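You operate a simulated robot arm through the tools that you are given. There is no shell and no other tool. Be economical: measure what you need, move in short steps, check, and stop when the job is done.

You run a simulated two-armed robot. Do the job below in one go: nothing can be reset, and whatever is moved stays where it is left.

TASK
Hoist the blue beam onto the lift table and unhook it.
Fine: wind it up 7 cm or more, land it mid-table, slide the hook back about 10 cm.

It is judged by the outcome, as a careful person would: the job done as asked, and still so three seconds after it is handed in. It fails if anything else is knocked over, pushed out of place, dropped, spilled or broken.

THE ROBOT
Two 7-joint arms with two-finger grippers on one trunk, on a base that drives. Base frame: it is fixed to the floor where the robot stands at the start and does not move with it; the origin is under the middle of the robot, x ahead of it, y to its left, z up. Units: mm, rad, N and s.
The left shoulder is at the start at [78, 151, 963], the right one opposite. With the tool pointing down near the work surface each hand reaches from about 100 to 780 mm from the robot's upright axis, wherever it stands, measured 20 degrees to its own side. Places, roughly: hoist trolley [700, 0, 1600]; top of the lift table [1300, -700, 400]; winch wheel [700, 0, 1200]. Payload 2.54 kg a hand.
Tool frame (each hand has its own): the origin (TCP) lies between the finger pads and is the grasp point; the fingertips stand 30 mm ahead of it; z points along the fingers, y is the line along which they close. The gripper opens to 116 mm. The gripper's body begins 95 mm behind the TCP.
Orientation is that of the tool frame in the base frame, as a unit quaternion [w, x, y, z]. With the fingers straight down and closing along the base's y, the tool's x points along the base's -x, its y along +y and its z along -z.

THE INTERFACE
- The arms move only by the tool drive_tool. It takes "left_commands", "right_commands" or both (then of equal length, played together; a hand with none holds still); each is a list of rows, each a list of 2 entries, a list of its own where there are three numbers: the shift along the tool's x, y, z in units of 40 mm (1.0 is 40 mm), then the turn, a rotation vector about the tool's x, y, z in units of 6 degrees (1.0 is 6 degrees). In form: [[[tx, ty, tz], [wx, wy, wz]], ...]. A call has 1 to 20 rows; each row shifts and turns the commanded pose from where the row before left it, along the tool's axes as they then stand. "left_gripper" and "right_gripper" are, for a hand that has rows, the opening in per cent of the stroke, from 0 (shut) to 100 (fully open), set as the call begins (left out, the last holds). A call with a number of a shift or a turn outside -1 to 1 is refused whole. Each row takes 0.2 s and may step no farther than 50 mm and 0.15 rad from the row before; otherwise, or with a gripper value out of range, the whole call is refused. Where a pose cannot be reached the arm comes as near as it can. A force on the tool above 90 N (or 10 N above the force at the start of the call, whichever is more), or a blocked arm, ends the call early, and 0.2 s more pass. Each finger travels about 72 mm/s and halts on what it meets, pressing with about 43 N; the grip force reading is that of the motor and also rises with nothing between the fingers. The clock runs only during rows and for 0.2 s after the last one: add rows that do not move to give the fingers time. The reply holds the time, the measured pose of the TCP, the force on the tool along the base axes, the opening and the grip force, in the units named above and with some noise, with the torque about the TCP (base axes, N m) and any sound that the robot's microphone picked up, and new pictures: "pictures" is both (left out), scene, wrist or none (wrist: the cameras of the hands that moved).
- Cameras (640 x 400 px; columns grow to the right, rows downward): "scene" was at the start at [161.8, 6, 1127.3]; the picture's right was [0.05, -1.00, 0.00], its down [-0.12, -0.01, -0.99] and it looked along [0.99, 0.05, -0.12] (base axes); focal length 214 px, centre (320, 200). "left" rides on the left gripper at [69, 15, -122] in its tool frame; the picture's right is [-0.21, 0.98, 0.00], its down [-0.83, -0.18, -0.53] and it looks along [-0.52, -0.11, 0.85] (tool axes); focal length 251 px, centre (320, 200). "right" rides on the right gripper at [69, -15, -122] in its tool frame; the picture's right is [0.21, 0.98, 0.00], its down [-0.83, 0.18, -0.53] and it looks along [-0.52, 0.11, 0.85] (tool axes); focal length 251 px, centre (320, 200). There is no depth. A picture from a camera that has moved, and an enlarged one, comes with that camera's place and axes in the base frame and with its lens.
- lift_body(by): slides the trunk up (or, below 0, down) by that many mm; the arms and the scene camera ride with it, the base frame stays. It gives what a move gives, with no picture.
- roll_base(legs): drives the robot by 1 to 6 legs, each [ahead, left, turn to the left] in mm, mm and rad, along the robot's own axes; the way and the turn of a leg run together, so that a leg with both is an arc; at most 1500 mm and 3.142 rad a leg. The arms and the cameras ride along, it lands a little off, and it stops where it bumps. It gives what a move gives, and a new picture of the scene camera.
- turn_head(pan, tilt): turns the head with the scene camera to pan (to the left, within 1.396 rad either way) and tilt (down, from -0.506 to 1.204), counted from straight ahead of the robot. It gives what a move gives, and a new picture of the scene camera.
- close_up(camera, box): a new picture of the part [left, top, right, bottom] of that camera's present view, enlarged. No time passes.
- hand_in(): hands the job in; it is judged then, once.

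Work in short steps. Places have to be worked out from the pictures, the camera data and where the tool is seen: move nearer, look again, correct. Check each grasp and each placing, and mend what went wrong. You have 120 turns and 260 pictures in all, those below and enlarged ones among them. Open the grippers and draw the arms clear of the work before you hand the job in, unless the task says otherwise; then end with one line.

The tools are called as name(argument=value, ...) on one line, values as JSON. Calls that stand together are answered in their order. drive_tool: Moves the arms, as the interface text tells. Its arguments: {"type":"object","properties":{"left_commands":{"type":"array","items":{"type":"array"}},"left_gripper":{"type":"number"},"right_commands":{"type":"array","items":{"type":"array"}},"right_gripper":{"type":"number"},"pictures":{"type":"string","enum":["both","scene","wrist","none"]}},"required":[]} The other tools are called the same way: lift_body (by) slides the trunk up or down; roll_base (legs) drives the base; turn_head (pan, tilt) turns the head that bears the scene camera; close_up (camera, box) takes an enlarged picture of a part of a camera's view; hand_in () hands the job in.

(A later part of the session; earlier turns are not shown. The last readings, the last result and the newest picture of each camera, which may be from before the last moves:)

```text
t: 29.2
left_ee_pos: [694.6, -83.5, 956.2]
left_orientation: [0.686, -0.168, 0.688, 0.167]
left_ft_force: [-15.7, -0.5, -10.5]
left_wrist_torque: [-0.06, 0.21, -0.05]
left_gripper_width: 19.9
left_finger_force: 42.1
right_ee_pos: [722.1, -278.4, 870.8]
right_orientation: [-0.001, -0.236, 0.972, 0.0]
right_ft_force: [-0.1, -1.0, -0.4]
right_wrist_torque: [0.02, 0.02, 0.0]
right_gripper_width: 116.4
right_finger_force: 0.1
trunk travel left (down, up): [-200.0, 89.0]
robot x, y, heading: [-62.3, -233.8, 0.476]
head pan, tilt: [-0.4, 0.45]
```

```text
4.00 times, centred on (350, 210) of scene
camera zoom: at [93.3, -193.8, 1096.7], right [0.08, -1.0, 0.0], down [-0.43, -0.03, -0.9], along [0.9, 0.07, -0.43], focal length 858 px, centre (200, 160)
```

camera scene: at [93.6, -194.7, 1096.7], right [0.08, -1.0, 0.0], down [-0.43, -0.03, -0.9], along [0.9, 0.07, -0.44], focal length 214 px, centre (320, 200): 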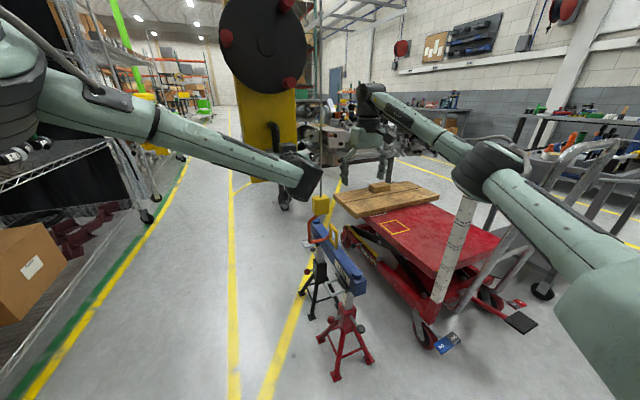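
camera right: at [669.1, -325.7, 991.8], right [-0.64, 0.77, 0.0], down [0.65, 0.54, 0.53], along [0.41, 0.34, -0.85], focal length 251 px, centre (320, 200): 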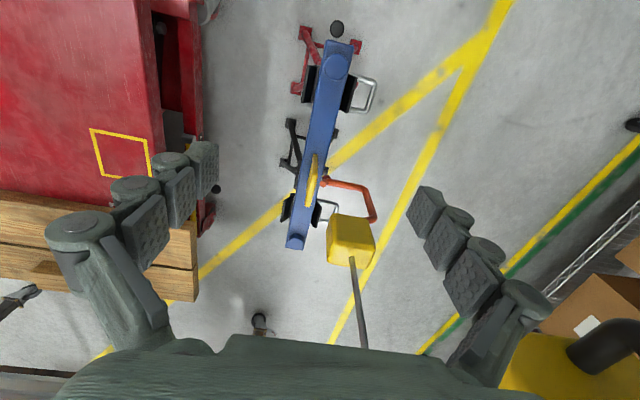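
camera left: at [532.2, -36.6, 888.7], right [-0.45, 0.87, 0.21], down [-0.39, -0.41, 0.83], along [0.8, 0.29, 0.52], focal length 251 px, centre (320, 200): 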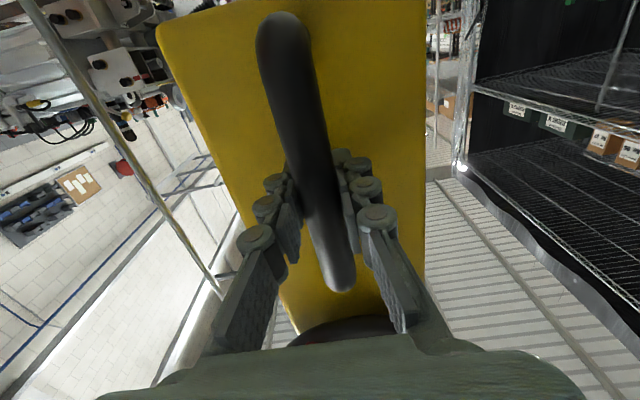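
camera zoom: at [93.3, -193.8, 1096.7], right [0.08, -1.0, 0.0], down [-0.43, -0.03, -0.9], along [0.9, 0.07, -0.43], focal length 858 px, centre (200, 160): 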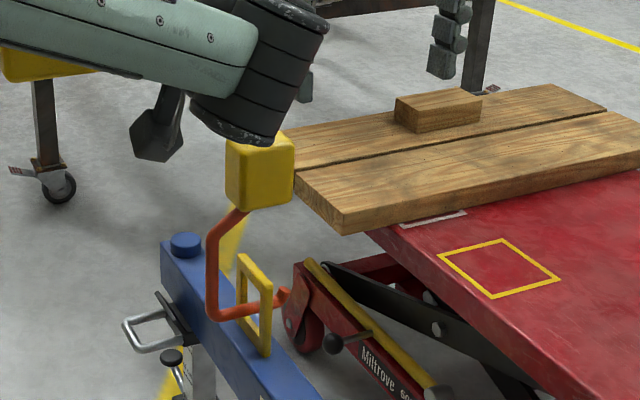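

The hook is through the eye, with the eye under the cable. Now I bring the right hand back up to horizontal, in front of the upper-right knob (wheel hub now ≈ (701,-82,1202)).

drive_tool(right_commands=[[[0.07, 0, -0.667], [0, -1, 0]], [[0, 0, -0.67], [0, -1, 0]], [[-0.071, 0, -0.667], [0, -1, 0]], [[-0.139, 0, -0.656], [0, -1, 0]], [[-0.207, 0, -0.637], [0, -1, 0]], [[-0.272, 0, -0.613], [0, -1, 0]], [[-0.335, 0, -0.581], [0, -1, 0]], [[-0.394, 0, -0.543], [0, -1, 0]], [[-0.449, 0.5, -0.498], [0, -1, 0]], [[-0.499, 0.5, -0.449], [0, -1, 0]], [[-0.543, 0.5, -0.394], [0, -1, 0]], [[-0.581, 0.5, -0.335], [0, -1, 0]], [[-0.612, 0.5, -0.273], [0, -1, 0]], [[-0.637, 0.5, -0.207], [0, -1, 0]], [[-0.656, 0.5, -0.14], [0, -1, 0]], [[0, 0, 0], [0, 0, 0]]])

```text
t: 32.6
left_ee_pos: [694.6, -85.0, 956.3]
left_orientation: [0.686, -0.168, 0.687, 0.168]
left_ft_force: [-11.0, -3.0, -8.9]
left_wrist_torque: [0.0, -0.01, -0.02]
left_gripper_width: 20.0
left_finger_force: 42.1
right_ee_pos: [621.8, -174.1, 1268.9]
right_orientation: [0.687, -0.167, 0.687, 0.167]
right_ft_force: [0.1, -0.2, -0.1]
right_wrist_torque: [0.04, 0.02, 0.01]
right_gripper_width: 116.0
right_finger_force: 0.1
trunk travel left (down, up): [-200.0, 89.0]
robot x, y, heading: [-60.3, -235.8, 0.479]
head pan, tilt: [-0.4, 0.45]
camera scene: at [93.5, -194.1, 1096.7], right [0.08, -1.0, 0.0], down [-0.43, -0.03, -0.9], along [0.9, 0.07, -0.44], focal length 214 px, centre (320, 200)
camera right: at [520.3, -244.4, 1200.5], right [-0.45, 0.87, -0.21], down [-0.56, -0.08, 0.83], along [0.7, 0.49, 0.52], focal length 251 px, centre (320, 200)
```

scene: 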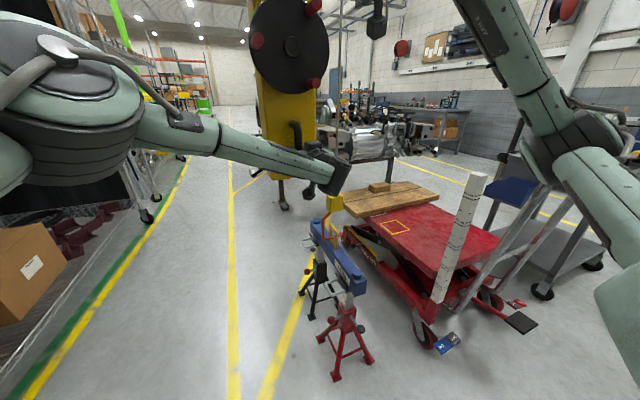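
right: 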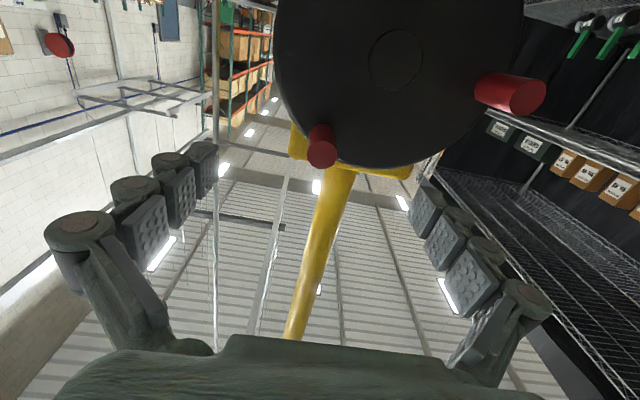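

Knob tip is dead ahead of the right TCP. Advance 80 mm onto it and close.

drive_tool(right_commands=[[[-0.08, 0, 0.7], [0, 0, 0]], [[0, 0, 0.7], [0, 0, 0]], [[0, 0, 0.6], [0, 0, 0]], [[0, 0, 0], [0, 0, 0]]], pictures="wrist", right_gripper=100)

```text
t: 33.6
left_ee_pos: [695.7, -85.5, 956.6]
left_orientation: [0.687, -0.167, 0.687, 0.167]
left_ft_force: [-10.9, -3.7, -8.0]
left_wrist_torque: [0.0, -0.05, 0.0]
left_gripper_width: 20.1
left_finger_force: 41.4
right_ee_pos: [694.8, -137.8, 1270.7]
right_orientation: [0.687, -0.167, 0.687, 0.167]
right_ft_force: [0.2, 0.1, 0.2]
right_wrist_torque: [0.0, 0.0, -0.02]
right_gripper_width: 116.0
right_finger_force: 0.1
trunk travel left (down, up): [-200.0, 89.0]
robot x, y, heading: [-57.3, -231.0, 0.48]
head pan, tilt: [-0.4, 0.45]
camera right: at [592.7, -207.4, 1202.3], right [-0.45, 0.87, -0.21], down [-0.56, -0.08, 0.83], along [0.7, 0.49, 0.52], focal length 251 px, centre (320, 200)
```

right: 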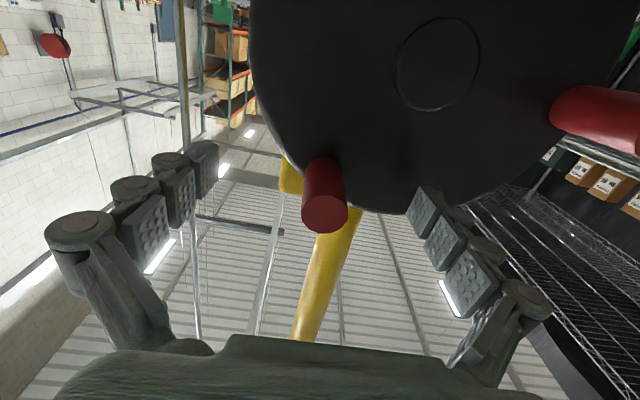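

Knob lies between the fingers; closing.

drive_tool(right_commands=[[[0, 0, 0], [0, 0, 0]], [[0, 0, 0], [0, 0, 0]], [[0, 0, 0], [0, 0, 0]], [[0, 0, 0], [0, 0, 0]], [[0, 0, 0], [0, 0, 0]]], pictures="wrist", right_gripper=0)

```text
t: 34.8
left_ee_pos: [694.8, -84.9, 957.6]
left_orientation: [0.687, -0.167, 0.687, 0.167]
left_ft_force: [23.9, 1.8, -14.8]
left_wrist_torque: [0.04, -0.16, 0.02]
left_gripper_width: 20.0
left_finger_force: 41.9
right_ee_pos: [691.1, -136.8, 1273.6]
right_orientation: [0.687, -0.168, 0.687, 0.168]
right_ft_force: [-36.9, -11.4, -3.9]
right_wrist_torque: [0.03, 0.18, -0.12]
right_gripper_width: 23.4
right_finger_force: 45.1
trunk travel left (down, up): [-200.0, 89.0]
robot x, y, heading: [-61.2, -234.0, 0.476]
head pan, tilt: [-0.4, 0.45]
camera right: at [590.3, -208.2, 1203.7], right [-0.45, 0.87, -0.21], down [-0.56, -0.09, 0.82], along [0.7, 0.49, 0.52], focal length 251 px, centre (320, 200)
```

right: 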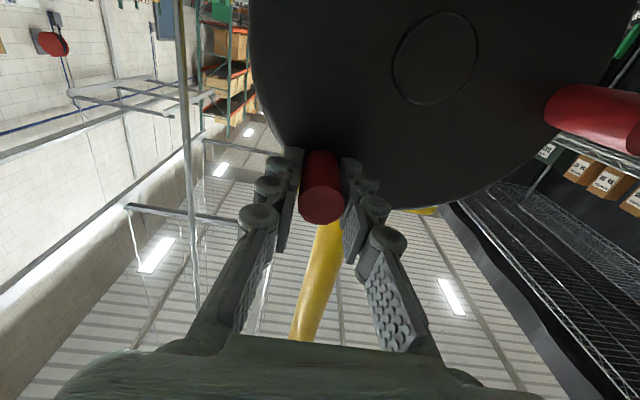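

Grasped the knob (23 mm), but the fingertips press the disc (~38 N axial). I back off ~5 mm and turn clockwise ~20° as a test, watching the hook.

drive_tool(right_commands=[[[0, 0, -0.12], [0, 0, 0]], [[0, 0, 0], [0, 0, 0]], [[0.105, -0.158, 0], [0, 0, 0]], [[0.118, -0.145, 0], [0, 0, 0]], [[0.13, -0.135, 0], [0, 0, 0]], [[0.143, -0.1225, 0], [0, 0, 0]], [[0, 0, 0], [0, 0, 0]]], pictures="wrist")

close_up(camera="scene", box=[270, 160, 430, 260])

```text
t: 36.4
left_ee_pos: [694.7, -83.4, 956.9]
left_orientation: [0.687, -0.167, 0.687, 0.166]
left_ft_force: [-15.2, -12.2, -1.0]
left_wrist_torque: [-0.07, 0.27, 0.0]
left_gripper_width: 19.8
left_finger_force: 42.0
right_ee_pos: [699.9, -157.2, 1249.5]
right_orientation: [0.685, -0.168, 0.689, 0.166]
right_ft_force: [13.9, 17.6, 3.9]
right_wrist_torque: [0.55, -0.2, 0.26]
right_gripper_width: 23.2
right_finger_force: 45.0
trunk travel left (down, up): [-200.0, 89.0]
robot x, y, heading: [-57.4, -235.4, 0.474]
head pan, tilt: [-0.4, 0.45]
camera right: at [599.0, -228.2, 1181.1], right [-0.45, 0.87, -0.22], down [-0.55, -0.08, 0.83], along [0.7, 0.49, 0.52], focal length 251 px, centre (320, 200)
```

right: 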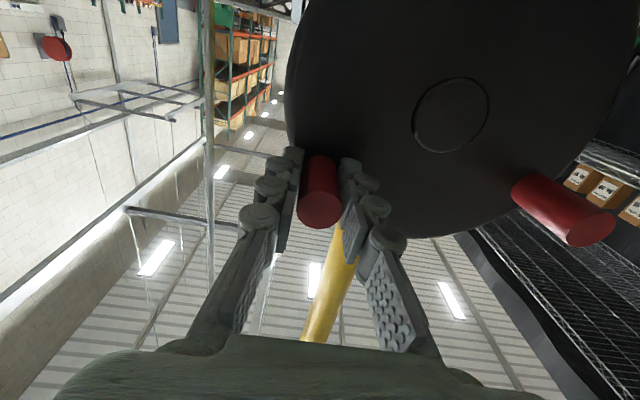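

```text
4.00 times, centred on (350, 210) of scene
camera zoom: at [93.6, -192.9, 1096.5], right [0.08, -1.0, 0.0], down [-0.43, -0.04, -0.9], along [0.9, 0.07, -0.44], focal length 858 px, centre (200, 160)
```

zoom: 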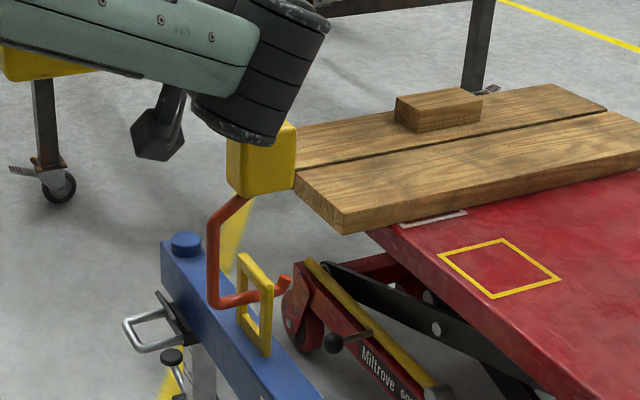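

Clockwise raises the hook (~0.5 mm/deg). Continue clockwise 60°, tracking the circle.

drive_tool(right_commands=[[[0.1915, -0.1133, 0.05], [0, 0, 0]], [[0.2023, -0.0926, 0], [0, 0, 0]], [[0.2109, -0.071, 0], [0, 0, 0]], [[0.2171, -0.0485, 0], [0, 0, 0]], [[0.221, -0.0256, 0], [0, 0, 0]], [[0.2225, -0.0023, 0], [0, 0, 0]], [[0.2215, 0.0209, 0], [0, 0, 0]], [[0.2181, 0.044, 0], [0, 0, 0]], [[0.2123, 0.0665, 0], [0, 0, 0]], [[0.2042, 0.0884, 0], [0, 0, 0]], [[0, 0, 0], [0, 0, 0]]], pictures="both")

close_up(camera="scene", box=[270, 160, 430, 260])

```text
t: 38.8
left_ee_pos: [694.7, -84.9, 957.5]
left_orientation: [0.687, -0.168, 0.687, 0.17]
left_ft_force: [-5.9, 6.9, -8.7]
left_wrist_torque: [-0.56, 0.64, -0.15]
left_gripper_width: 20.1
left_finger_force: 42.2
right_ee_pos: [706.5, -170.6, 1165.0]
right_orientation: [0.686, -0.161, 0.69, 0.164]
right_ft_force: [3.1, -22.7, 7.1]
right_wrist_torque: [0.88, -0.52, -0.62]
right_gripper_width: 22.9
right_finger_force: 45.0
trunk travel left (down, up): [-200.0, 89.0]
robot x, y, heading: [-60.0, -233.3, 0.483]
head pan, tilt: [-0.4, 0.45]
camera scene: at [93.5, -196.2, 1096.6], right [0.08, -1.0, 0.0], down [-0.43, -0.03, -0.9], along [0.9, 0.07, -0.43], focal length 214 px, centre (320, 200)
camera right: at [604.1, -238.6, 1097.9], right [-0.44, 0.87, -0.21], down [-0.56, -0.08, 0.83], along [0.71, 0.48, 0.52], focal length 251 px, centre (320, 200)
```

scene: 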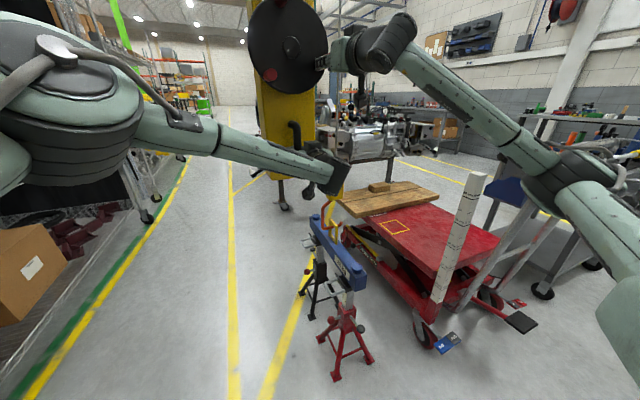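
right: 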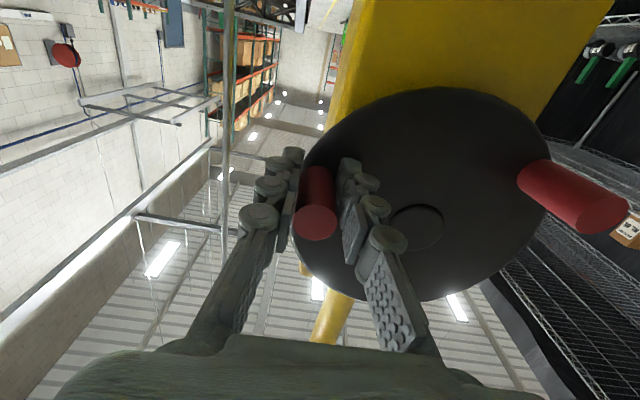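

```text
4.00 times, centred on (350, 210) of scene
camera zoom: at [93.5, -196.2, 1096.6], right [0.08, -1.0, 0.0], down [-0.43, -0.03, -0.9], along [0.9, 0.07, -0.43], focal length 858 px, centre (200, 160)
```

zoom: 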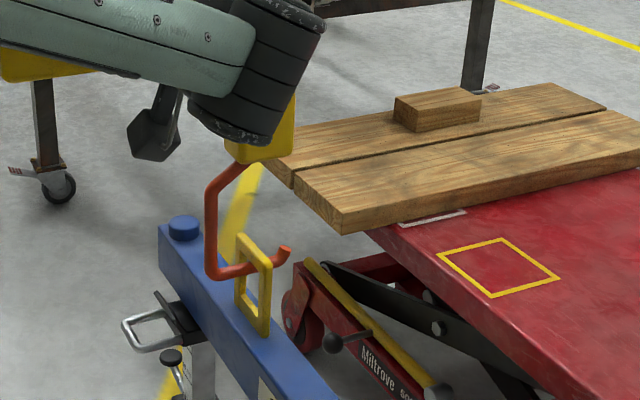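

The beam is lifting. Continue 60° clockwise with a slight radial correction.

drive_tool(right_commands=[[[0.2077, 0.03, 0], [0, 0, 0]], [[0.1962, 0.1207, 0], [0, 0, 0]], [[0.1825, 0.1405, 0], [0, 0, 0]], [[0.1668, 0.1588, 0], [0, 0, 0]], [[0.1493, 0.1754, 0], [0, 0, 0]], [[0.1301, 0.19, 0], [0, 0, 0]], [[0.1095, 0.2026, 0], [0, 0, 0]], [[0.0878, 0.2129, 0], [0, 0, 0]], [[0.065, 0.2209, 0], [0, 0, 0]], [[0.0416, 0.2265, 0], [0, 0, 0]], [[0, 0, 0], [0, 0, 0]]], pictures="both")

close_up(camera="scene", box=[270, 160, 430, 260])

```text
t: 40.7
left_ee_pos: [694.3, -83.2, 956.5]
left_orientation: [0.685, -0.17, 0.687, 0.17]
left_ft_force: [-5.6, -4.7, -0.1]
left_wrist_torque: [0.17, -0.33, -0.32]
left_gripper_width: 20.1
left_finger_force: 41.8
right_ee_pos: [687.3, -124.6, 1099.7]
right_orientation: [0.675, -0.161, 0.704, 0.153]
right_ft_force: [1.3, -0.9, -13.5]
right_wrist_torque: [0.14, -0.23, -0.18]
right_gripper_width: 0.1
right_finger_force: 28.4
trunk travel left (down, up): [-200.0, 89.0]
robot x, y, heading: [-58.8, -232.4, 0.477]
head pan, tilt: [-0.4, 0.45]
stopped in row 9 (right hand): the force on the tool passed its limit at 93 N (the readings are from after the stop); the commanded pose is now the measured one
camera scene: at [94.3, -194.8, 1097.3], right [0.08, -1.0, 0.0], down [-0.44, -0.03, -0.9], along [0.9, 0.07, -0.44], focal length 214 px, centre (320, 200)
camera right: at [582.0, -194.0, 1036.0], right [-0.43, 0.88, -0.22], down [-0.53, -0.05, 0.85], along [0.73, 0.48, 0.48], focal length 251 px, centre (320, 200)
```

scene: 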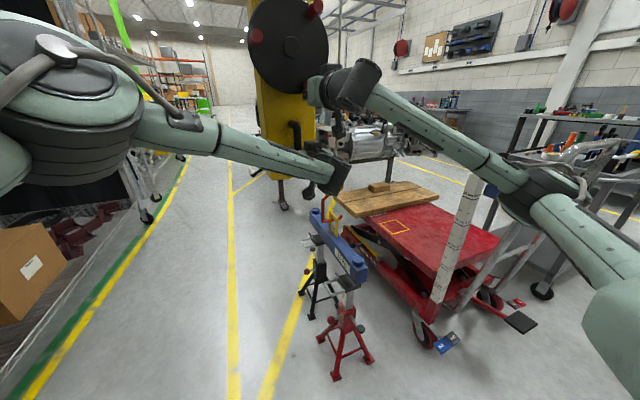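
right: 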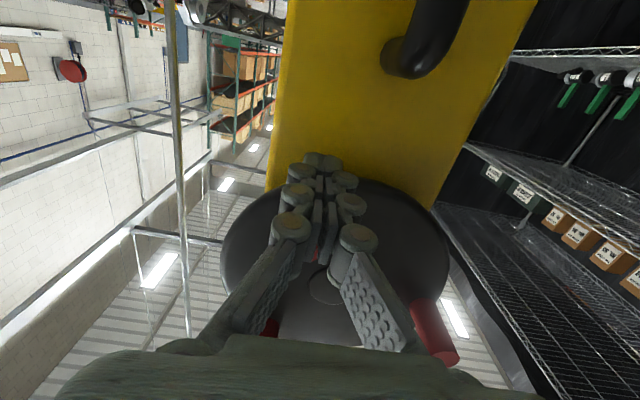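

```text
4.00 times, centred on (350, 210) of scene
camera zoom: at [94.3, -194.8, 1097.3], right [0.08, -1.0, 0.0], down [-0.44, -0.03, -0.9], along [0.9, 0.07, -0.44], focal length 858 px, centre (200, 160)
```

zoom: 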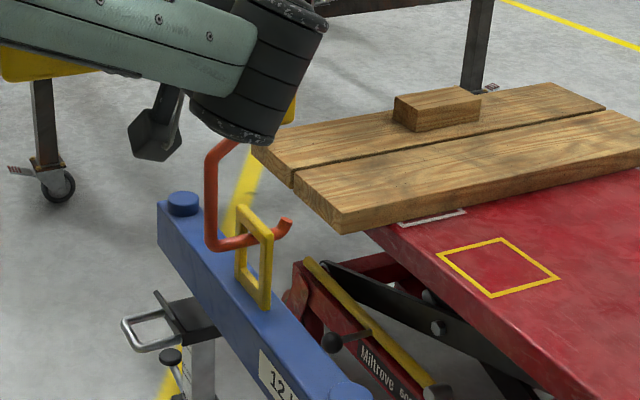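

The knob slipped out at the bottom of the turn (force limit), but the winch holds the load by itself — beam is up about 4 cm. I back the right hand off and look at the knobs.

drive_tool(right_commands=[[[0, 0, -0.9], [0, 0, 0]], [[0, 0, -0.9], [0, 0, 0]], [[0, 0, 0], [0, 0, 0]], [[0, 0, 0], [0, 0, 0]], [[0, 0, 0], [0, 0, 0]]], right_gripper=60)

close_up(camera="scene", box=[240, 0, 360, 75])

```text
t: 41.9
left_ee_pos: [694.3, -83.5, 957.7]
left_orientation: [0.686, -0.17, 0.687, 0.169]
left_ft_force: [6.9, -16.0, -1.3]
left_wrist_torque: [-0.41, 0.61, 0.12]
left_gripper_width: 19.9
left_finger_force: 42.8
right_ee_pos: [621.2, -157.3, 1105.3]
right_orientation: [0.679, -0.16, 0.7, 0.155]
right_ft_force: [-0.9, -0.1, 0.2]
right_wrist_torque: [-0.01, 0.02, 0.0]
right_gripper_width: 70.1
right_finger_force: 0.1
trunk travel left (down, up): [-200.0, 89.0]
robot x, y, heading: [-58.8, -235.0, 0.48]
head pan, tilt: [-0.4, 0.45]
camera scene: at [93.9, -195.7, 1096.6], right [0.08, -1.0, 0.0], down [-0.43, -0.03, -0.9], along [0.9, 0.07, -0.44], focal length 214 px, centre (320, 200)
camera right: at [516.3, -226.0, 1040.0], right [-0.43, 0.88, -0.21], down [-0.54, -0.06, 0.84], along [0.73, 0.48, 0.49], focal length 251 px, centre (320, 200)
```

scene: 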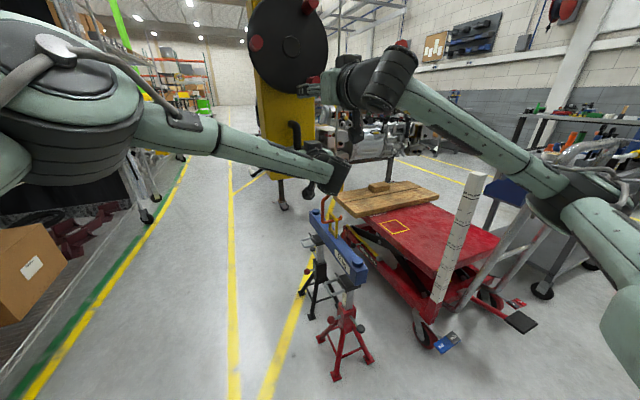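
right: 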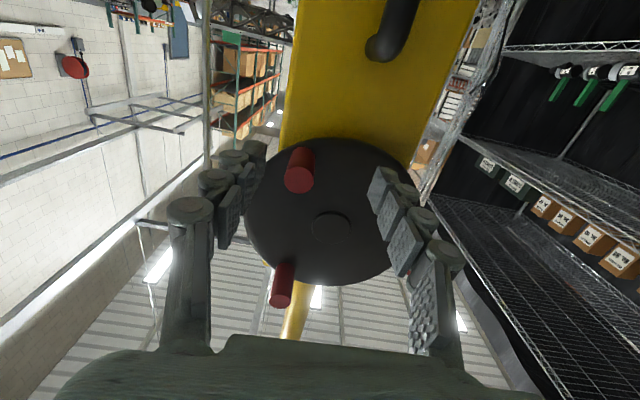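

```text
5.33 times, centred on (300, 38) of scene
camera zoom: at [93.9, -195.7, 1096.6], right [0.08, -1.0, 0.0], down [-0.43, -0.03, -0.9], along [0.9, 0.07, -0.44], focal length 1144 px, centre (427, 1067)
```

zoom: 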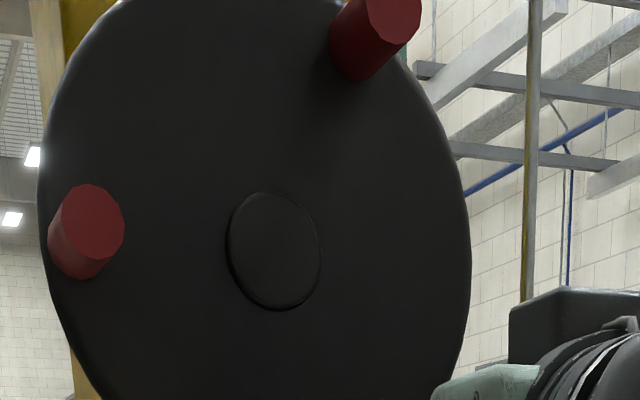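

The wheel has turned exactly one knob pitch (120°) and holds. I return the right hand to the upper-right knob and re-check alignment.

drive_tool(right_commands=[[[-0.85, -0.06, 0], [0, -0.3, 0]], [[-0.85, -0.06, 0], [0, 0, 0]], [[-0.85, -0.06, 0], [0, 0, 0]], [[-0.85, -0.07, 0], [0, 0, 0]], [[-0.85, -0.07, 0], [0, 0, 0]], [[0, 0, 0], [0, 0, 0]]], right_gripper=100, pictures="wrist")

close_up(camera="scene", box=[270, 160, 430, 260])

```text
t: 43.3
left_ee_pos: [694.2, -82.3, 956.6]
left_orientation: [0.685, -0.172, 0.686, 0.172]
left_ft_force: [0.7, -17.6, -4.6]
left_wrist_torque: [0.15, -0.16, 0.08]
left_gripper_width: 20.0
left_finger_force: 42.2
right_ee_pos: [626.6, -167.3, 1276.9]
right_orientation: [0.689, -0.159, 0.69, 0.157]
right_ft_force: [0.2, 0.0, -0.4]
right_wrist_torque: [0.02, -0.01, 0.02]
right_gripper_width: 116.0
right_finger_force: 0.0
trunk travel left (down, up): [-200.0, 89.0]
robot x, y, heading: [-58.4, -233.9, 0.476]
head pan, tilt: [-0.4, 0.45]
camera right: at [523.7, -235.1, 1208.6], right [-0.43, 0.88, -0.22], down [-0.56, -0.07, 0.83], along [0.71, 0.47, 0.52], focal length 251 px, centre (320, 200)
```

right: 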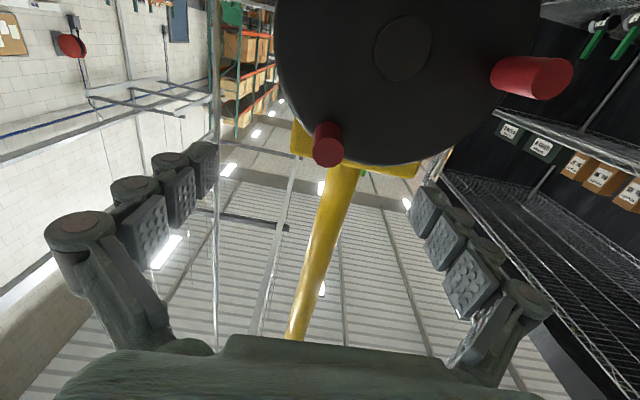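

```text
4.00 times, centred on (350, 210) of scene
camera zoom: at [93.6, -195.7, 1096.6], right [0.08, -1.0, 0.0], down [-0.43, -0.03, -0.9], along [0.9, 0.07, -0.44], focal length 858 px, centre (200, 160)
```

zoom: 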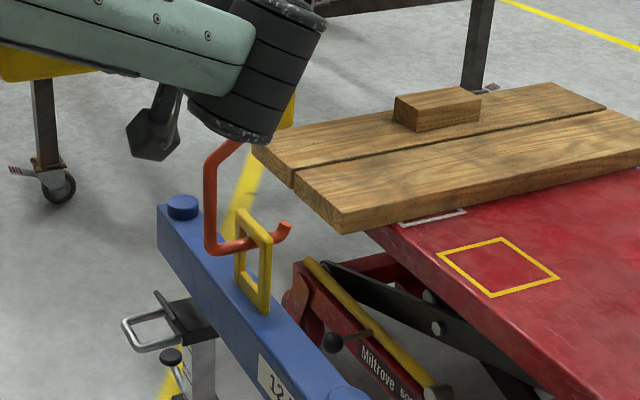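

Aligned within ~5 mm. Advance 68 mm (a little less deep than before) with small corrections and close.

drive_tool(right_commands=[[[-0.06, 0.11, 0.56], [0, 0, 0]], [[0, 0, 0.57], [0, 0, 0]], [[0, 0, 0.57], [0, 0, 0]], [[0, 0, 0], [0, 0, 0]]], right_gripper=100, pictures="none")

drive_tool(right_commands=[[[0, 0, 0], [0, 0, 0]], [[0, 0, 0], [0, 0, 0]], [[0, 0, 0], [0, 0, 0]], [[0, 0, 0], [0, 0, 0]], [[0, 0, 0], [0, 0, 0]], [[0, 0, 0], [0, 0, 0]]], right_gripper=0, pictures="wrist")

```text
t: 44.3
left_ee_pos: [694.5, -82.6, 958.1]
left_orientation: [0.686, -0.17, 0.687, 0.17]
left_ft_force: [-1.4, -16.8, -6.0]
left_wrist_torque: [0.0, 0.04, 0.14]
left_gripper_width: 20.1
left_finger_force: 41.5
right_ee_pos: [686.5, -134.6, 1279.4]
right_orientation: [0.689, -0.157, 0.689, 0.158]
right_ft_force: [-0.3, 0.1, -0.4]
right_wrist_torque: [-0.04, 0.04, -0.01]
right_gripper_width: 116.0
right_finger_force: 0.0
trunk travel left (down, up): [-200.0, 89.0]
robot x, y, heading: [-61.1, -235.5, 0.477]
head pan, tilt: [-0.4, 0.45]
```

```text
t: 45.7
left_ee_pos: [694.3, -82.5, 957.0]
left_orientation: [0.686, -0.171, 0.687, 0.169]
left_ft_force: [2.1, -20.3, -5.6]
left_wrist_torque: [0.31, -0.23, 0.21]
left_gripper_width: 20.1
left_finger_force: 42.5
right_ee_pos: [685.7, -131.5, 1278.0]
right_orientation: [0.689, -0.16, 0.689, 0.159]
right_ft_force: [-6.8, 7.8, -3.4]
right_wrist_torque: [0.63, -0.27, 0.97]
right_gripper_width: 23.3
right_finger_force: 44.8
trunk travel left (down, up): [-200.0, 89.0]
robot x, y, heading: [-60.4, -234.7, 0.475]
head pan, tilt: [-0.4, 0.45]
camera right: at [583.0, -200.1, 1210.2], right [-0.43, 0.88, -0.22], down [-0.56, -0.07, 0.83], along [0.71, 0.48, 0.52], focal length 251 px, centre (320, 200)
```

right: 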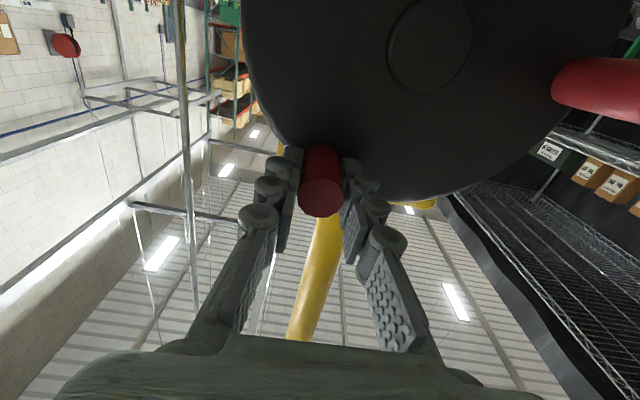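

Good grip (23 mm). Turn 90° clockwise.

drive_tool(right_commands=[[[0.109, -0.2014, 0], [0, 0, 0]], [[0.1294, -0.189, 0], [0, 0, 0]], [[0.1484, -0.1744, 0], [0, 0, 0]], [[0.1658, -0.1579, 0], [0, 0, 0]], [[0.1814, -0.1397, 0], [0, 0, 0]], [[0.195, -0.12, 0], [0, 0, 0]], [[0.2065, -0.0989, 0], [0, 0, 0]], [[0.2157, -0.0768, 0], [0, 0, 0]], [[0.2226, -0.0538, 0], [0, 0, 0]], [[0.227, -0.0303, 0], [0, 0, 0]], [[0.2289, -0.0064, 0], [0, 0, 0]], [[0.2283, 0.0176, 0], [0, 0, 0]], [[0.2252, 0.0413, 0], [0, 0, 0]], [[0.2197, 0.0647, 0], [0, 0, 0]], [[0.2117, 0.0873, 0], [0, 0, 0]], [[0, 0, 0], [0, 0, 0]]], pictures="both")

close_up(camera="scene", box=[270, 160, 430, 260])

```text
t: 49.1
left_ee_pos: [693.4, -82.8, 956.5]
left_orientation: [0.686, -0.17, 0.688, 0.166]
left_ft_force: [19.9, -21.2, -5.1]
left_wrist_torque: [0.05, 0.28, 0.26]
left_gripper_width: 20.1
left_finger_force: 42.2
right_ee_pos: [702.9, -166.3, 1165.3]
right_orientation: [0.692, -0.162, 0.685, 0.161]
right_ft_force: [-2.4, 22.7, 23.9]
right_wrist_torque: [0.86, -1.07, 0.65]
right_gripper_width: 23.4
right_finger_force: 44.9
trunk travel left (down, up): [-200.0, 89.0]
robot x, y, heading: [-57.2, -234.1, 0.48]
head pan, tilt: [-0.4, 0.45]
camera scene: at [92.9, -193.6, 1096.7], right [0.08, -1.0, 0.0], down [-0.43, -0.03, -0.9], along [0.9, 0.07, -0.43], focal length 214 px, centre (320, 200)
camera right: at [600.6, -235.3, 1096.5], right [-0.43, 0.87, -0.22], down [-0.57, -0.08, 0.82], along [0.7, 0.48, 0.53], focal length 251 px, centre (320, 200)
```

scene: 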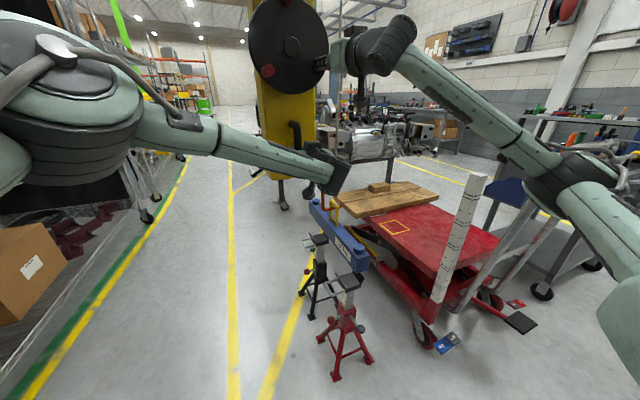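
right: 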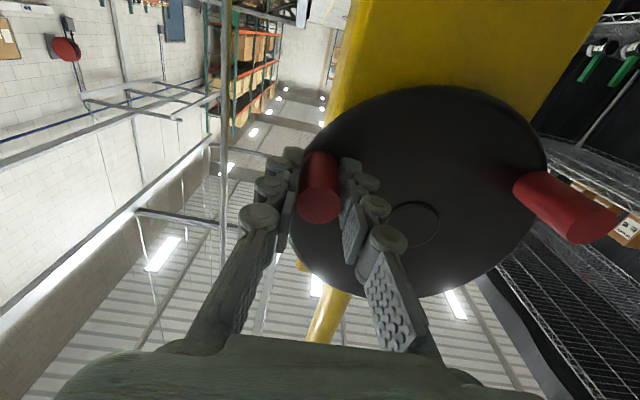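

```text
4.00 times, centred on (350, 210) of scene
camera zoom: at [92.9, -193.6, 1096.7], right [0.08, -1.0, 0.0], down [-0.43, -0.03, -0.9], along [0.9, 0.07, -0.43], focal length 858 px, centre (200, 160)
```

zoom: 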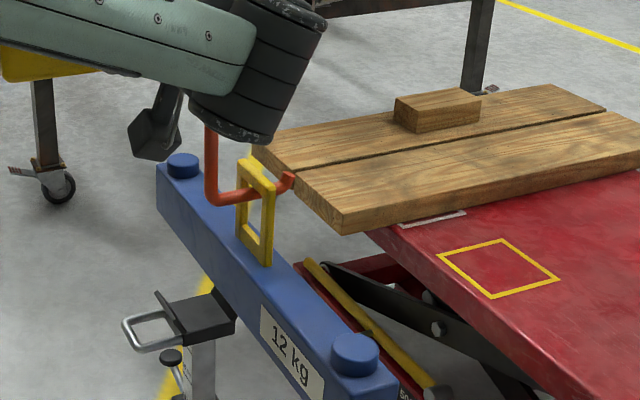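

The beam is up over 10 cm, balanced, and the winch holds. The ruler post at the table corner reaches ~z 840, so while the right hand still steadies the knob, I re-grip the handle ~40 mm higher with the left hand.

drive_tool(left_commands=[[[0, 0, 0], [0, 0, 0]], [[0, 0, 0], [0, 0, 0]], [[-0.5, 0, 0], [0, 0, 0]], [[-0.5, 0, 0], [0, 0, 0]], [[0, 0, 0], [0, 0, 0]]], left_gripper=50, pictures="wrist")

```text
t: 50.3
left_ee_pos: [692.1, -80.0, 997.1]
left_orientation: [0.686, -0.174, 0.685, 0.171]
left_ft_force: [0.2, 0.1, 0.1]
left_wrist_torque: [-0.05, -0.02, -0.02]
left_gripper_width: 58.2
left_finger_force: 0.0
right_ee_pos: [702.1, -166.7, 1164.2]
right_orientation: [0.691, -0.162, 0.687, 0.158]
right_ft_force: [-1.7, 18.2, 15.2]
right_wrist_torque: [0.82, -0.7, 0.68]
right_gripper_width: 23.0
right_finger_force: 45.3
trunk travel left (down, up): [-200.0, 89.0]
robot x, y, heading: [-62.3, -235.1, 0.476]
head pan, tilt: [-0.4, 0.45]
camera left: at [577.8, -123.8, 930.1], right [-0.46, 0.86, 0.21], down [-0.39, -0.41, 0.83], along [0.8, 0.3, 0.52], focal length 251 px, centre (320, 200)
```

left: 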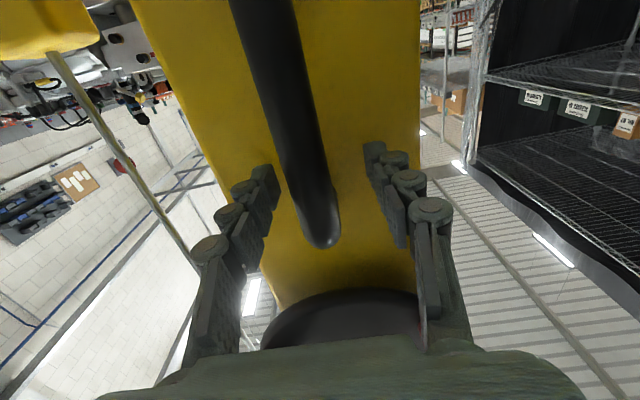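

Close on the handle at the new height; then release the knob and withdraw the right hand.

drive_tool(left_commands=[[[0, 0, 0], [0, 0, 0]], [[0, 0, 0], [0, 0, 0]], [[0, 0, 0], [0, 0, 0]], [[0, 0, 0], [0, 0, 0]]], left_gripper=0, pictures="none")

drive_tool(right_commands=[[[0, 0, 0], [0, 0, 0]], [[0, 0, 0], [0, 0, 0]], [[0, 0, -0.8], [0, 0, 0]], [[0, 0, -0.8], [0, 0, 0]], [[-0.5, 0, -0.3], [0, 0, 0]], [[0, 0, 0], [0, 0, 0]]], right_gripper=70, pictures="both")

```text
t: 51.3
left_ee_pos: [692.7, -83.2, 998.2]
left_orientation: [0.687, -0.171, 0.686, 0.169]
left_ft_force: [7.8, -14.3, 3.7]
left_wrist_torque: [0.12, 0.14, -0.21]
left_gripper_width: 20.0
left_finger_force: 42.4
right_ee_pos: [700.1, -166.0, 1164.3]
right_orientation: [0.691, -0.163, 0.686, 0.159]
right_ft_force: [-3.5, 23.4, 12.7]
right_wrist_torque: [0.19, -0.14, 0.69]
right_gripper_width: 23.2
right_finger_force: 45.2
trunk travel left (down, up): [-200.0, 89.0]
robot x, y, heading: [-62.9, -232.1, 0.475]
head pan, tilt: [-0.4, 0.45]
```

```text
t: 52.7
left_ee_pos: [693.7, -82.7, 998.2]
left_orientation: [0.687, -0.171, 0.686, 0.17]
left_ft_force: [-9.4, -6.6, 3.8]
left_wrist_torque: [0.22, -0.09, -0.02]
left_gripper_width: 20.0
left_finger_force: 41.8
right_ee_pos: [635.5, -206.1, 1182.8]
right_orientation: [0.689, -0.158, 0.689, 0.158]
right_ft_force: [-0.2, 0.1, 0.8]
right_wrist_torque: [-0.02, -0.02, 0.01]
right_gripper_width: 81.1
right_finger_force: 0.1
trunk travel left (down, up): [-200.0, 89.0]
robot x, y, heading: [-60.3, -234.6, 0.477]
head pan, tilt: [-0.4, 0.45]
camera scene: at [92.0, -194.9, 1096.9], right [0.08, -1.0, 0.0], down [-0.43, -0.03, -0.9], along [0.9, 0.07, -0.43], focal length 214 px, centre (320, 200)
camera right: at [532.4, -273.2, 1114.6], right [-0.42, 0.88, -0.22], down [-0.56, -0.07, 0.83], along [0.71, 0.47, 0.52], focal length 251 px, centre (320, 200)
```

scene: 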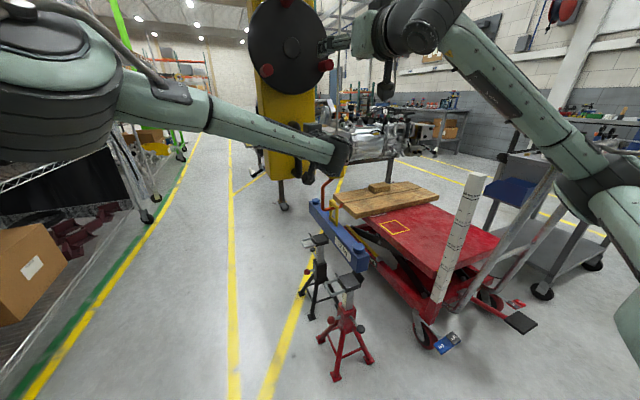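
right: 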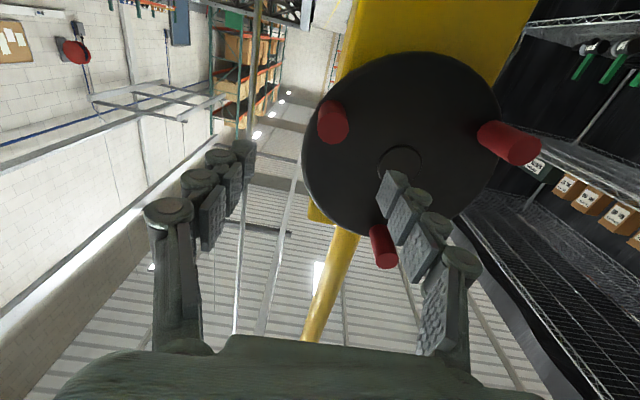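

Everything holds. Roll the base 100 mm along the rail as a first test.

roll_base(legs=[[0, -50, 0], [0, -50, 0]])

```text
t: 54.6
left_ee_pos: [741.4, -172.8, 997.9]
left_orientation: [0.688, -0.17, 0.685, 0.17]
left_ft_force: [20.4, -7.0, 12.8]
left_wrist_torque: [0.3, 0.08, 0.32]
left_gripper_width: 20.0
left_finger_force: 41.2
right_ee_pos: [682.6, -294.0, 1181.0]
right_orientation: [0.689, -0.159, 0.689, 0.158]
right_ft_force: [-0.5, -0.5, 0.6]
right_wrist_torque: [-0.03, -0.03, -0.01]
right_gripper_width: 81.0
right_finger_force: 0.0
trunk travel left (down, up): [-200.0, 89.0]
robot x, y, heading: [-13.7, -324.9, 0.473]
head pan, tilt: [-0.4, 0.45]
camera scene: at [139.9, -283.7, 1096.7], right [0.08, -1.0, 0.0], down [-0.43, -0.03, -0.9], along [0.9, 0.07, -0.44], focal length 214 px, centre (320, 200)
```

scene: 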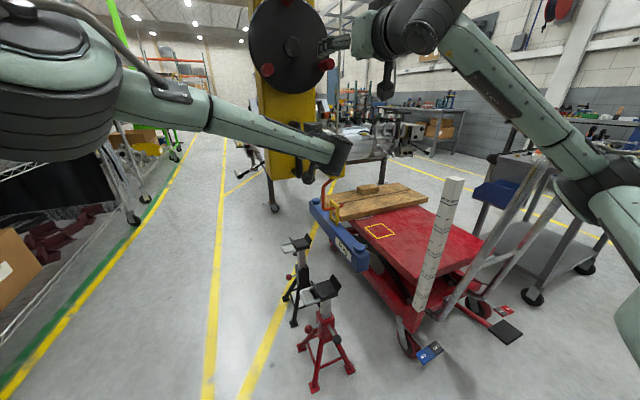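

Smooth; stands left clear. Continue 200 mm more with a slight forward trim.

roll_base(legs=[[2, -50, 0], [2, -50, 0], [1, -50, 0], [1, -50, 0]])

close_up(camera="scene", box=[280, 150, 480, 275])

```text
t: 58.1
left_ee_pos: [836.5, -346.7, 999.4]
left_orientation: [0.689, -0.169, 0.684, 0.17]
left_ft_force: [15.6, -5.7, 11.4]
left_wrist_torque: [0.31, -0.26, 0.37]
left_gripper_width: 19.8
left_finger_force: 40.1
right_ee_pos: [778.8, -468.4, 1182.8]
right_orientation: [0.69, -0.158, 0.689, 0.156]
right_ft_force: [-1.2, 0.9, 0.4]
right_wrist_torque: [0.01, 0.03, -0.1]
right_gripper_width: 81.2
right_finger_force: 0.0
trunk travel left (down, up): [-200.0, 89.0]
robot x, y, heading: [82.9, -494.0, 0.476]
head pan, tilt: [-0.4, 0.45]
camera scene: at [235.1, -457.0, 1096.9], right [0.07, -1.0, 0.0], down [-0.43, -0.03, -0.9], along [0.9, 0.07, -0.43], focal length 214 px, centre (320, 200)
```

scene: 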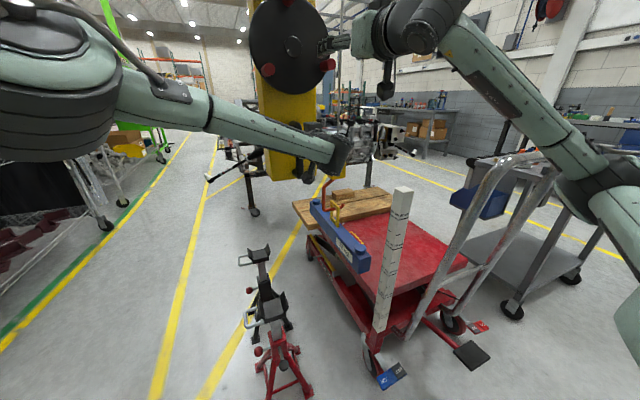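

```text
3.20 times, centred on (380, 212) of scene
camera zoom: at [235.1, -457.0, 1096.9], right [0.07, -1.0, 0.0], down [-0.43, -0.03, -0.9], along [0.9, 0.07, -0.43], focal length 686 px, centre (128, 160)
```

zoom: 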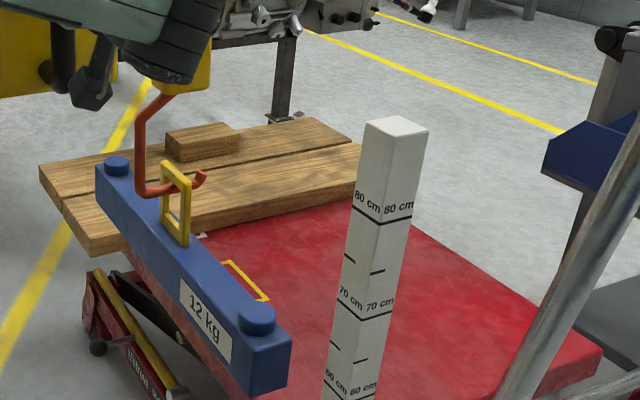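

Ruler post computed at ≈ (775,-615), top ≈ z 870; the beam end clears it by ~6 cm and my hands are above it. Continue 150 mm slowly.

roll_base(legs=[[2, -50, 0], [2, -50, 0], [2, -50, 0]])

close_up(camera="scene", box=[280, 130, 480, 255])

```text
t: 60.7
left_ee_pos: [911.5, -477.9, 1002.3]
left_orientation: [0.69, -0.168, 0.683, 0.171]
left_ft_force: [20.6, -6.1, 14.4]
left_wrist_torque: [-0.17, 0.08, 0.55]
left_gripper_width: 18.9
left_finger_force: 39.4
right_ee_pos: [852.9, -599.1, 1182.7]
right_orientation: [0.689, -0.158, 0.689, 0.157]
right_ft_force: [-0.4, -0.2, -0.4]
right_wrist_torque: [0.0, 0.02, -0.04]
right_gripper_width: 81.0
right_finger_force: 0.1
trunk travel left (down, up): [-200.0, 89.0]
robot x, y, heading: [154.1, -625.6, 0.48]
head pan, tilt: [-0.4, 0.45]
camera scene: at [309.4, -587.4, 1096.9], right [0.07, -1.0, 0.0], down [-0.43, -0.03, -0.9], along [0.9, 0.07, -0.43], focal length 214 px, centre (320, 200)
```

scene: 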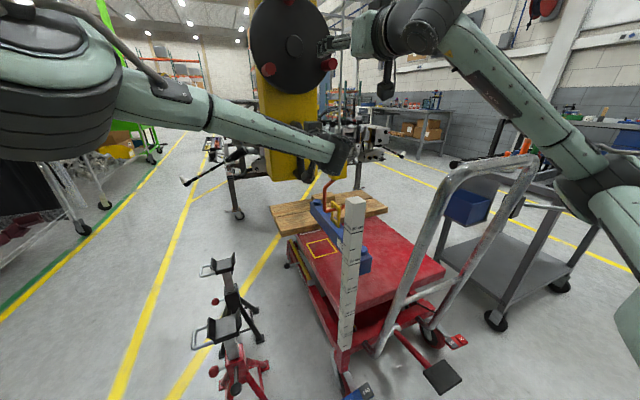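

```text
3.20 times, centred on (380, 192) of scene
camera zoom: at [309.4, -587.4, 1096.9], right [0.07, -1.0, 0.0], down [-0.43, -0.03, -0.9], along [0.9, 0.07, -0.43], focal length 686 px, centre (128, 224)
```

zoom: 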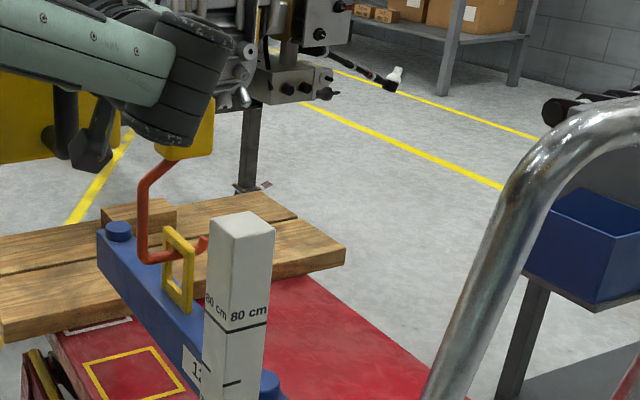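

Beam is over the table now (eye at rail ≈1055; table spans ≈945–1490, mid ≈1218). Continue 110 mm.

roll_base(legs=[[4, -40, 0], [2, -40, 0], [2, -30, 0]])

close_up(camera="left", box=[0, 0, 640, 400])

```text
t: 63.0
left_ee_pos: [967.7, -577.8, 1003.2]
left_orientation: [0.692, -0.162, 0.683, 0.168]
left_ft_force: [-21.2, -21.4, -3.6]
left_wrist_torque: [-0.04, 0.19, -0.03]
left_gripper_width: 20.2
left_finger_force: 39.8
right_ee_pos: [908.0, -696.2, 1183.1]
right_orientation: [0.69, -0.157, 0.689, 0.157]
right_ft_force: [0.2, 0.0, 0.5]
right_wrist_torque: [-0.03, -0.02, 0.04]
right_gripper_width: 81.2
right_finger_force: 0.0
trunk travel left (down, up): [-200.0, 89.0]
robot x, y, heading: [216.2, -723.6, 0.473]
head pan, tilt: [-0.4, 0.45]
camera scene: at [366.2, -683.7, 1097.1], right [0.07, -1.0, 0.0], down [-0.43, -0.03, -0.9], along [0.9, 0.07, -0.43], focal length 214 px, centre (320, 200)
```

scene: 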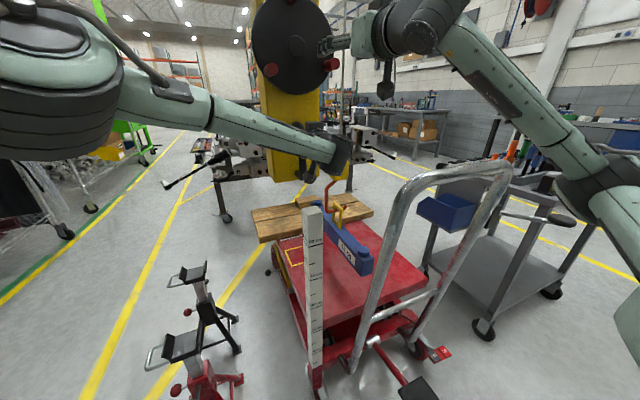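

```text
1.00 times, centred on (320, 200) of left (not enlarged: the box is as wide or as high as the picture)
camera zoom: at [853.1, -619.8, 933.2], right [-0.45, 0.87, 0.22], down [-0.4, -0.41, 0.82], along [0.8, 0.28, 0.53], focal length 251 px, centre (320, 200)
```

zoom: 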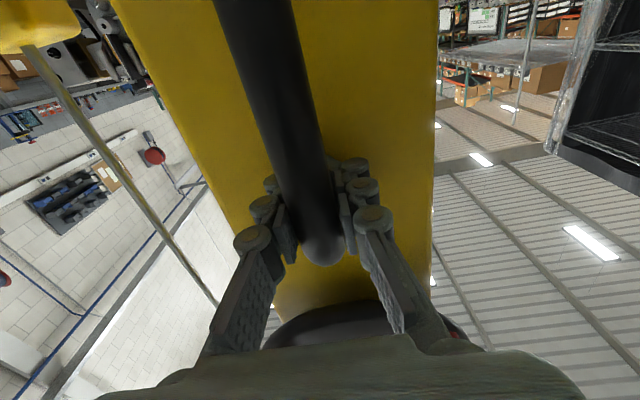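

The chrome push-handle of the table is near; I want a top view before the final approach. Pitch the right hand down while shifting it right of the wheel.

drive_tool(right_commands=[[[0, -0.8, 0], [0, 0, 0]], [[0, -0.8, 0], [0, 0, 0]], [[0, -0.8, 0], [0, 0, 0]], [[0, -0.4, 0], [0, 1, 0]], [[0, 0, 0], [0, 1, 0]], [[0, 0, 0], [0, 1, 0]], [[0, 0, 0], [0, 1, 0]], [[0, 0, 0], [0, 1, 0]], [[0, 0, 0], [0, 1, 0]], [[0, 0, 0], [0, 1, 0]], [[0, 0, 0], [0, 1, 0]], [[0, 0, 0], [0, 1, 0]], [[0, 0, 0], [0, 1, 0]], [[0, 0, 0], [0, 1, 0]], [[0, 0, 0], [0, 1, 0]], [[0, 0, 0], [0, 1, 0]], [[0, 0, 0], [0, 1, 0]], [[0, 0, 0], [0, 0, 0]]])

```text
t: 66.8
left_ee_pos: [967.9, -578.7, 1002.0]
left_orientation: [0.692, -0.164, 0.683, 0.168]
left_ft_force: [-22.8, -13.5, -3.0]
left_wrist_torque: [-0.17, 0.05, 0.14]
left_gripper_width: 19.7
left_finger_force: 39.2
right_ee_pos: [917.1, -787.1, 1154.3]
right_orientation: [0.079, -0.22, 0.972, 0.018]
right_ft_force: [-0.9, -0.2, 0.0]
right_wrist_torque: [0.02, -0.01, 0.0]
right_gripper_width: 81.3
right_finger_force: 0.1
right hand out of reach, approached as far as the arm can: row 14, 15, 16, 17
trunk travel left (down, up): [-200.0, 89.0]
robot x, y, heading: [212.2, -720.5, 0.478]
head pan, tilt: [-0.4, 0.45]
camera scene: at [365.4, -682.6, 1097.0], right [0.07, -1.0, 0.0], down [-0.43, -0.03, -0.9], along [0.9, 0.07, -0.43], focal length 214 px, centre (320, 200)
camera right: at [843.6, -838.3, 1263.1], right [-0.61, 0.79, -0.04], down [0.58, 0.48, 0.66], along [0.54, 0.38, -0.75], focal length 251 px, centre (320, 200)
```

scene: 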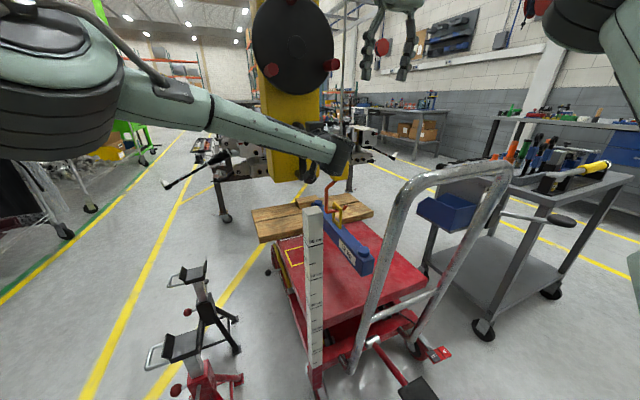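
right: 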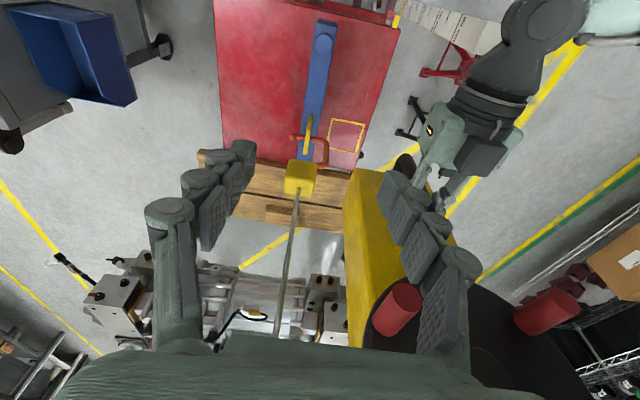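

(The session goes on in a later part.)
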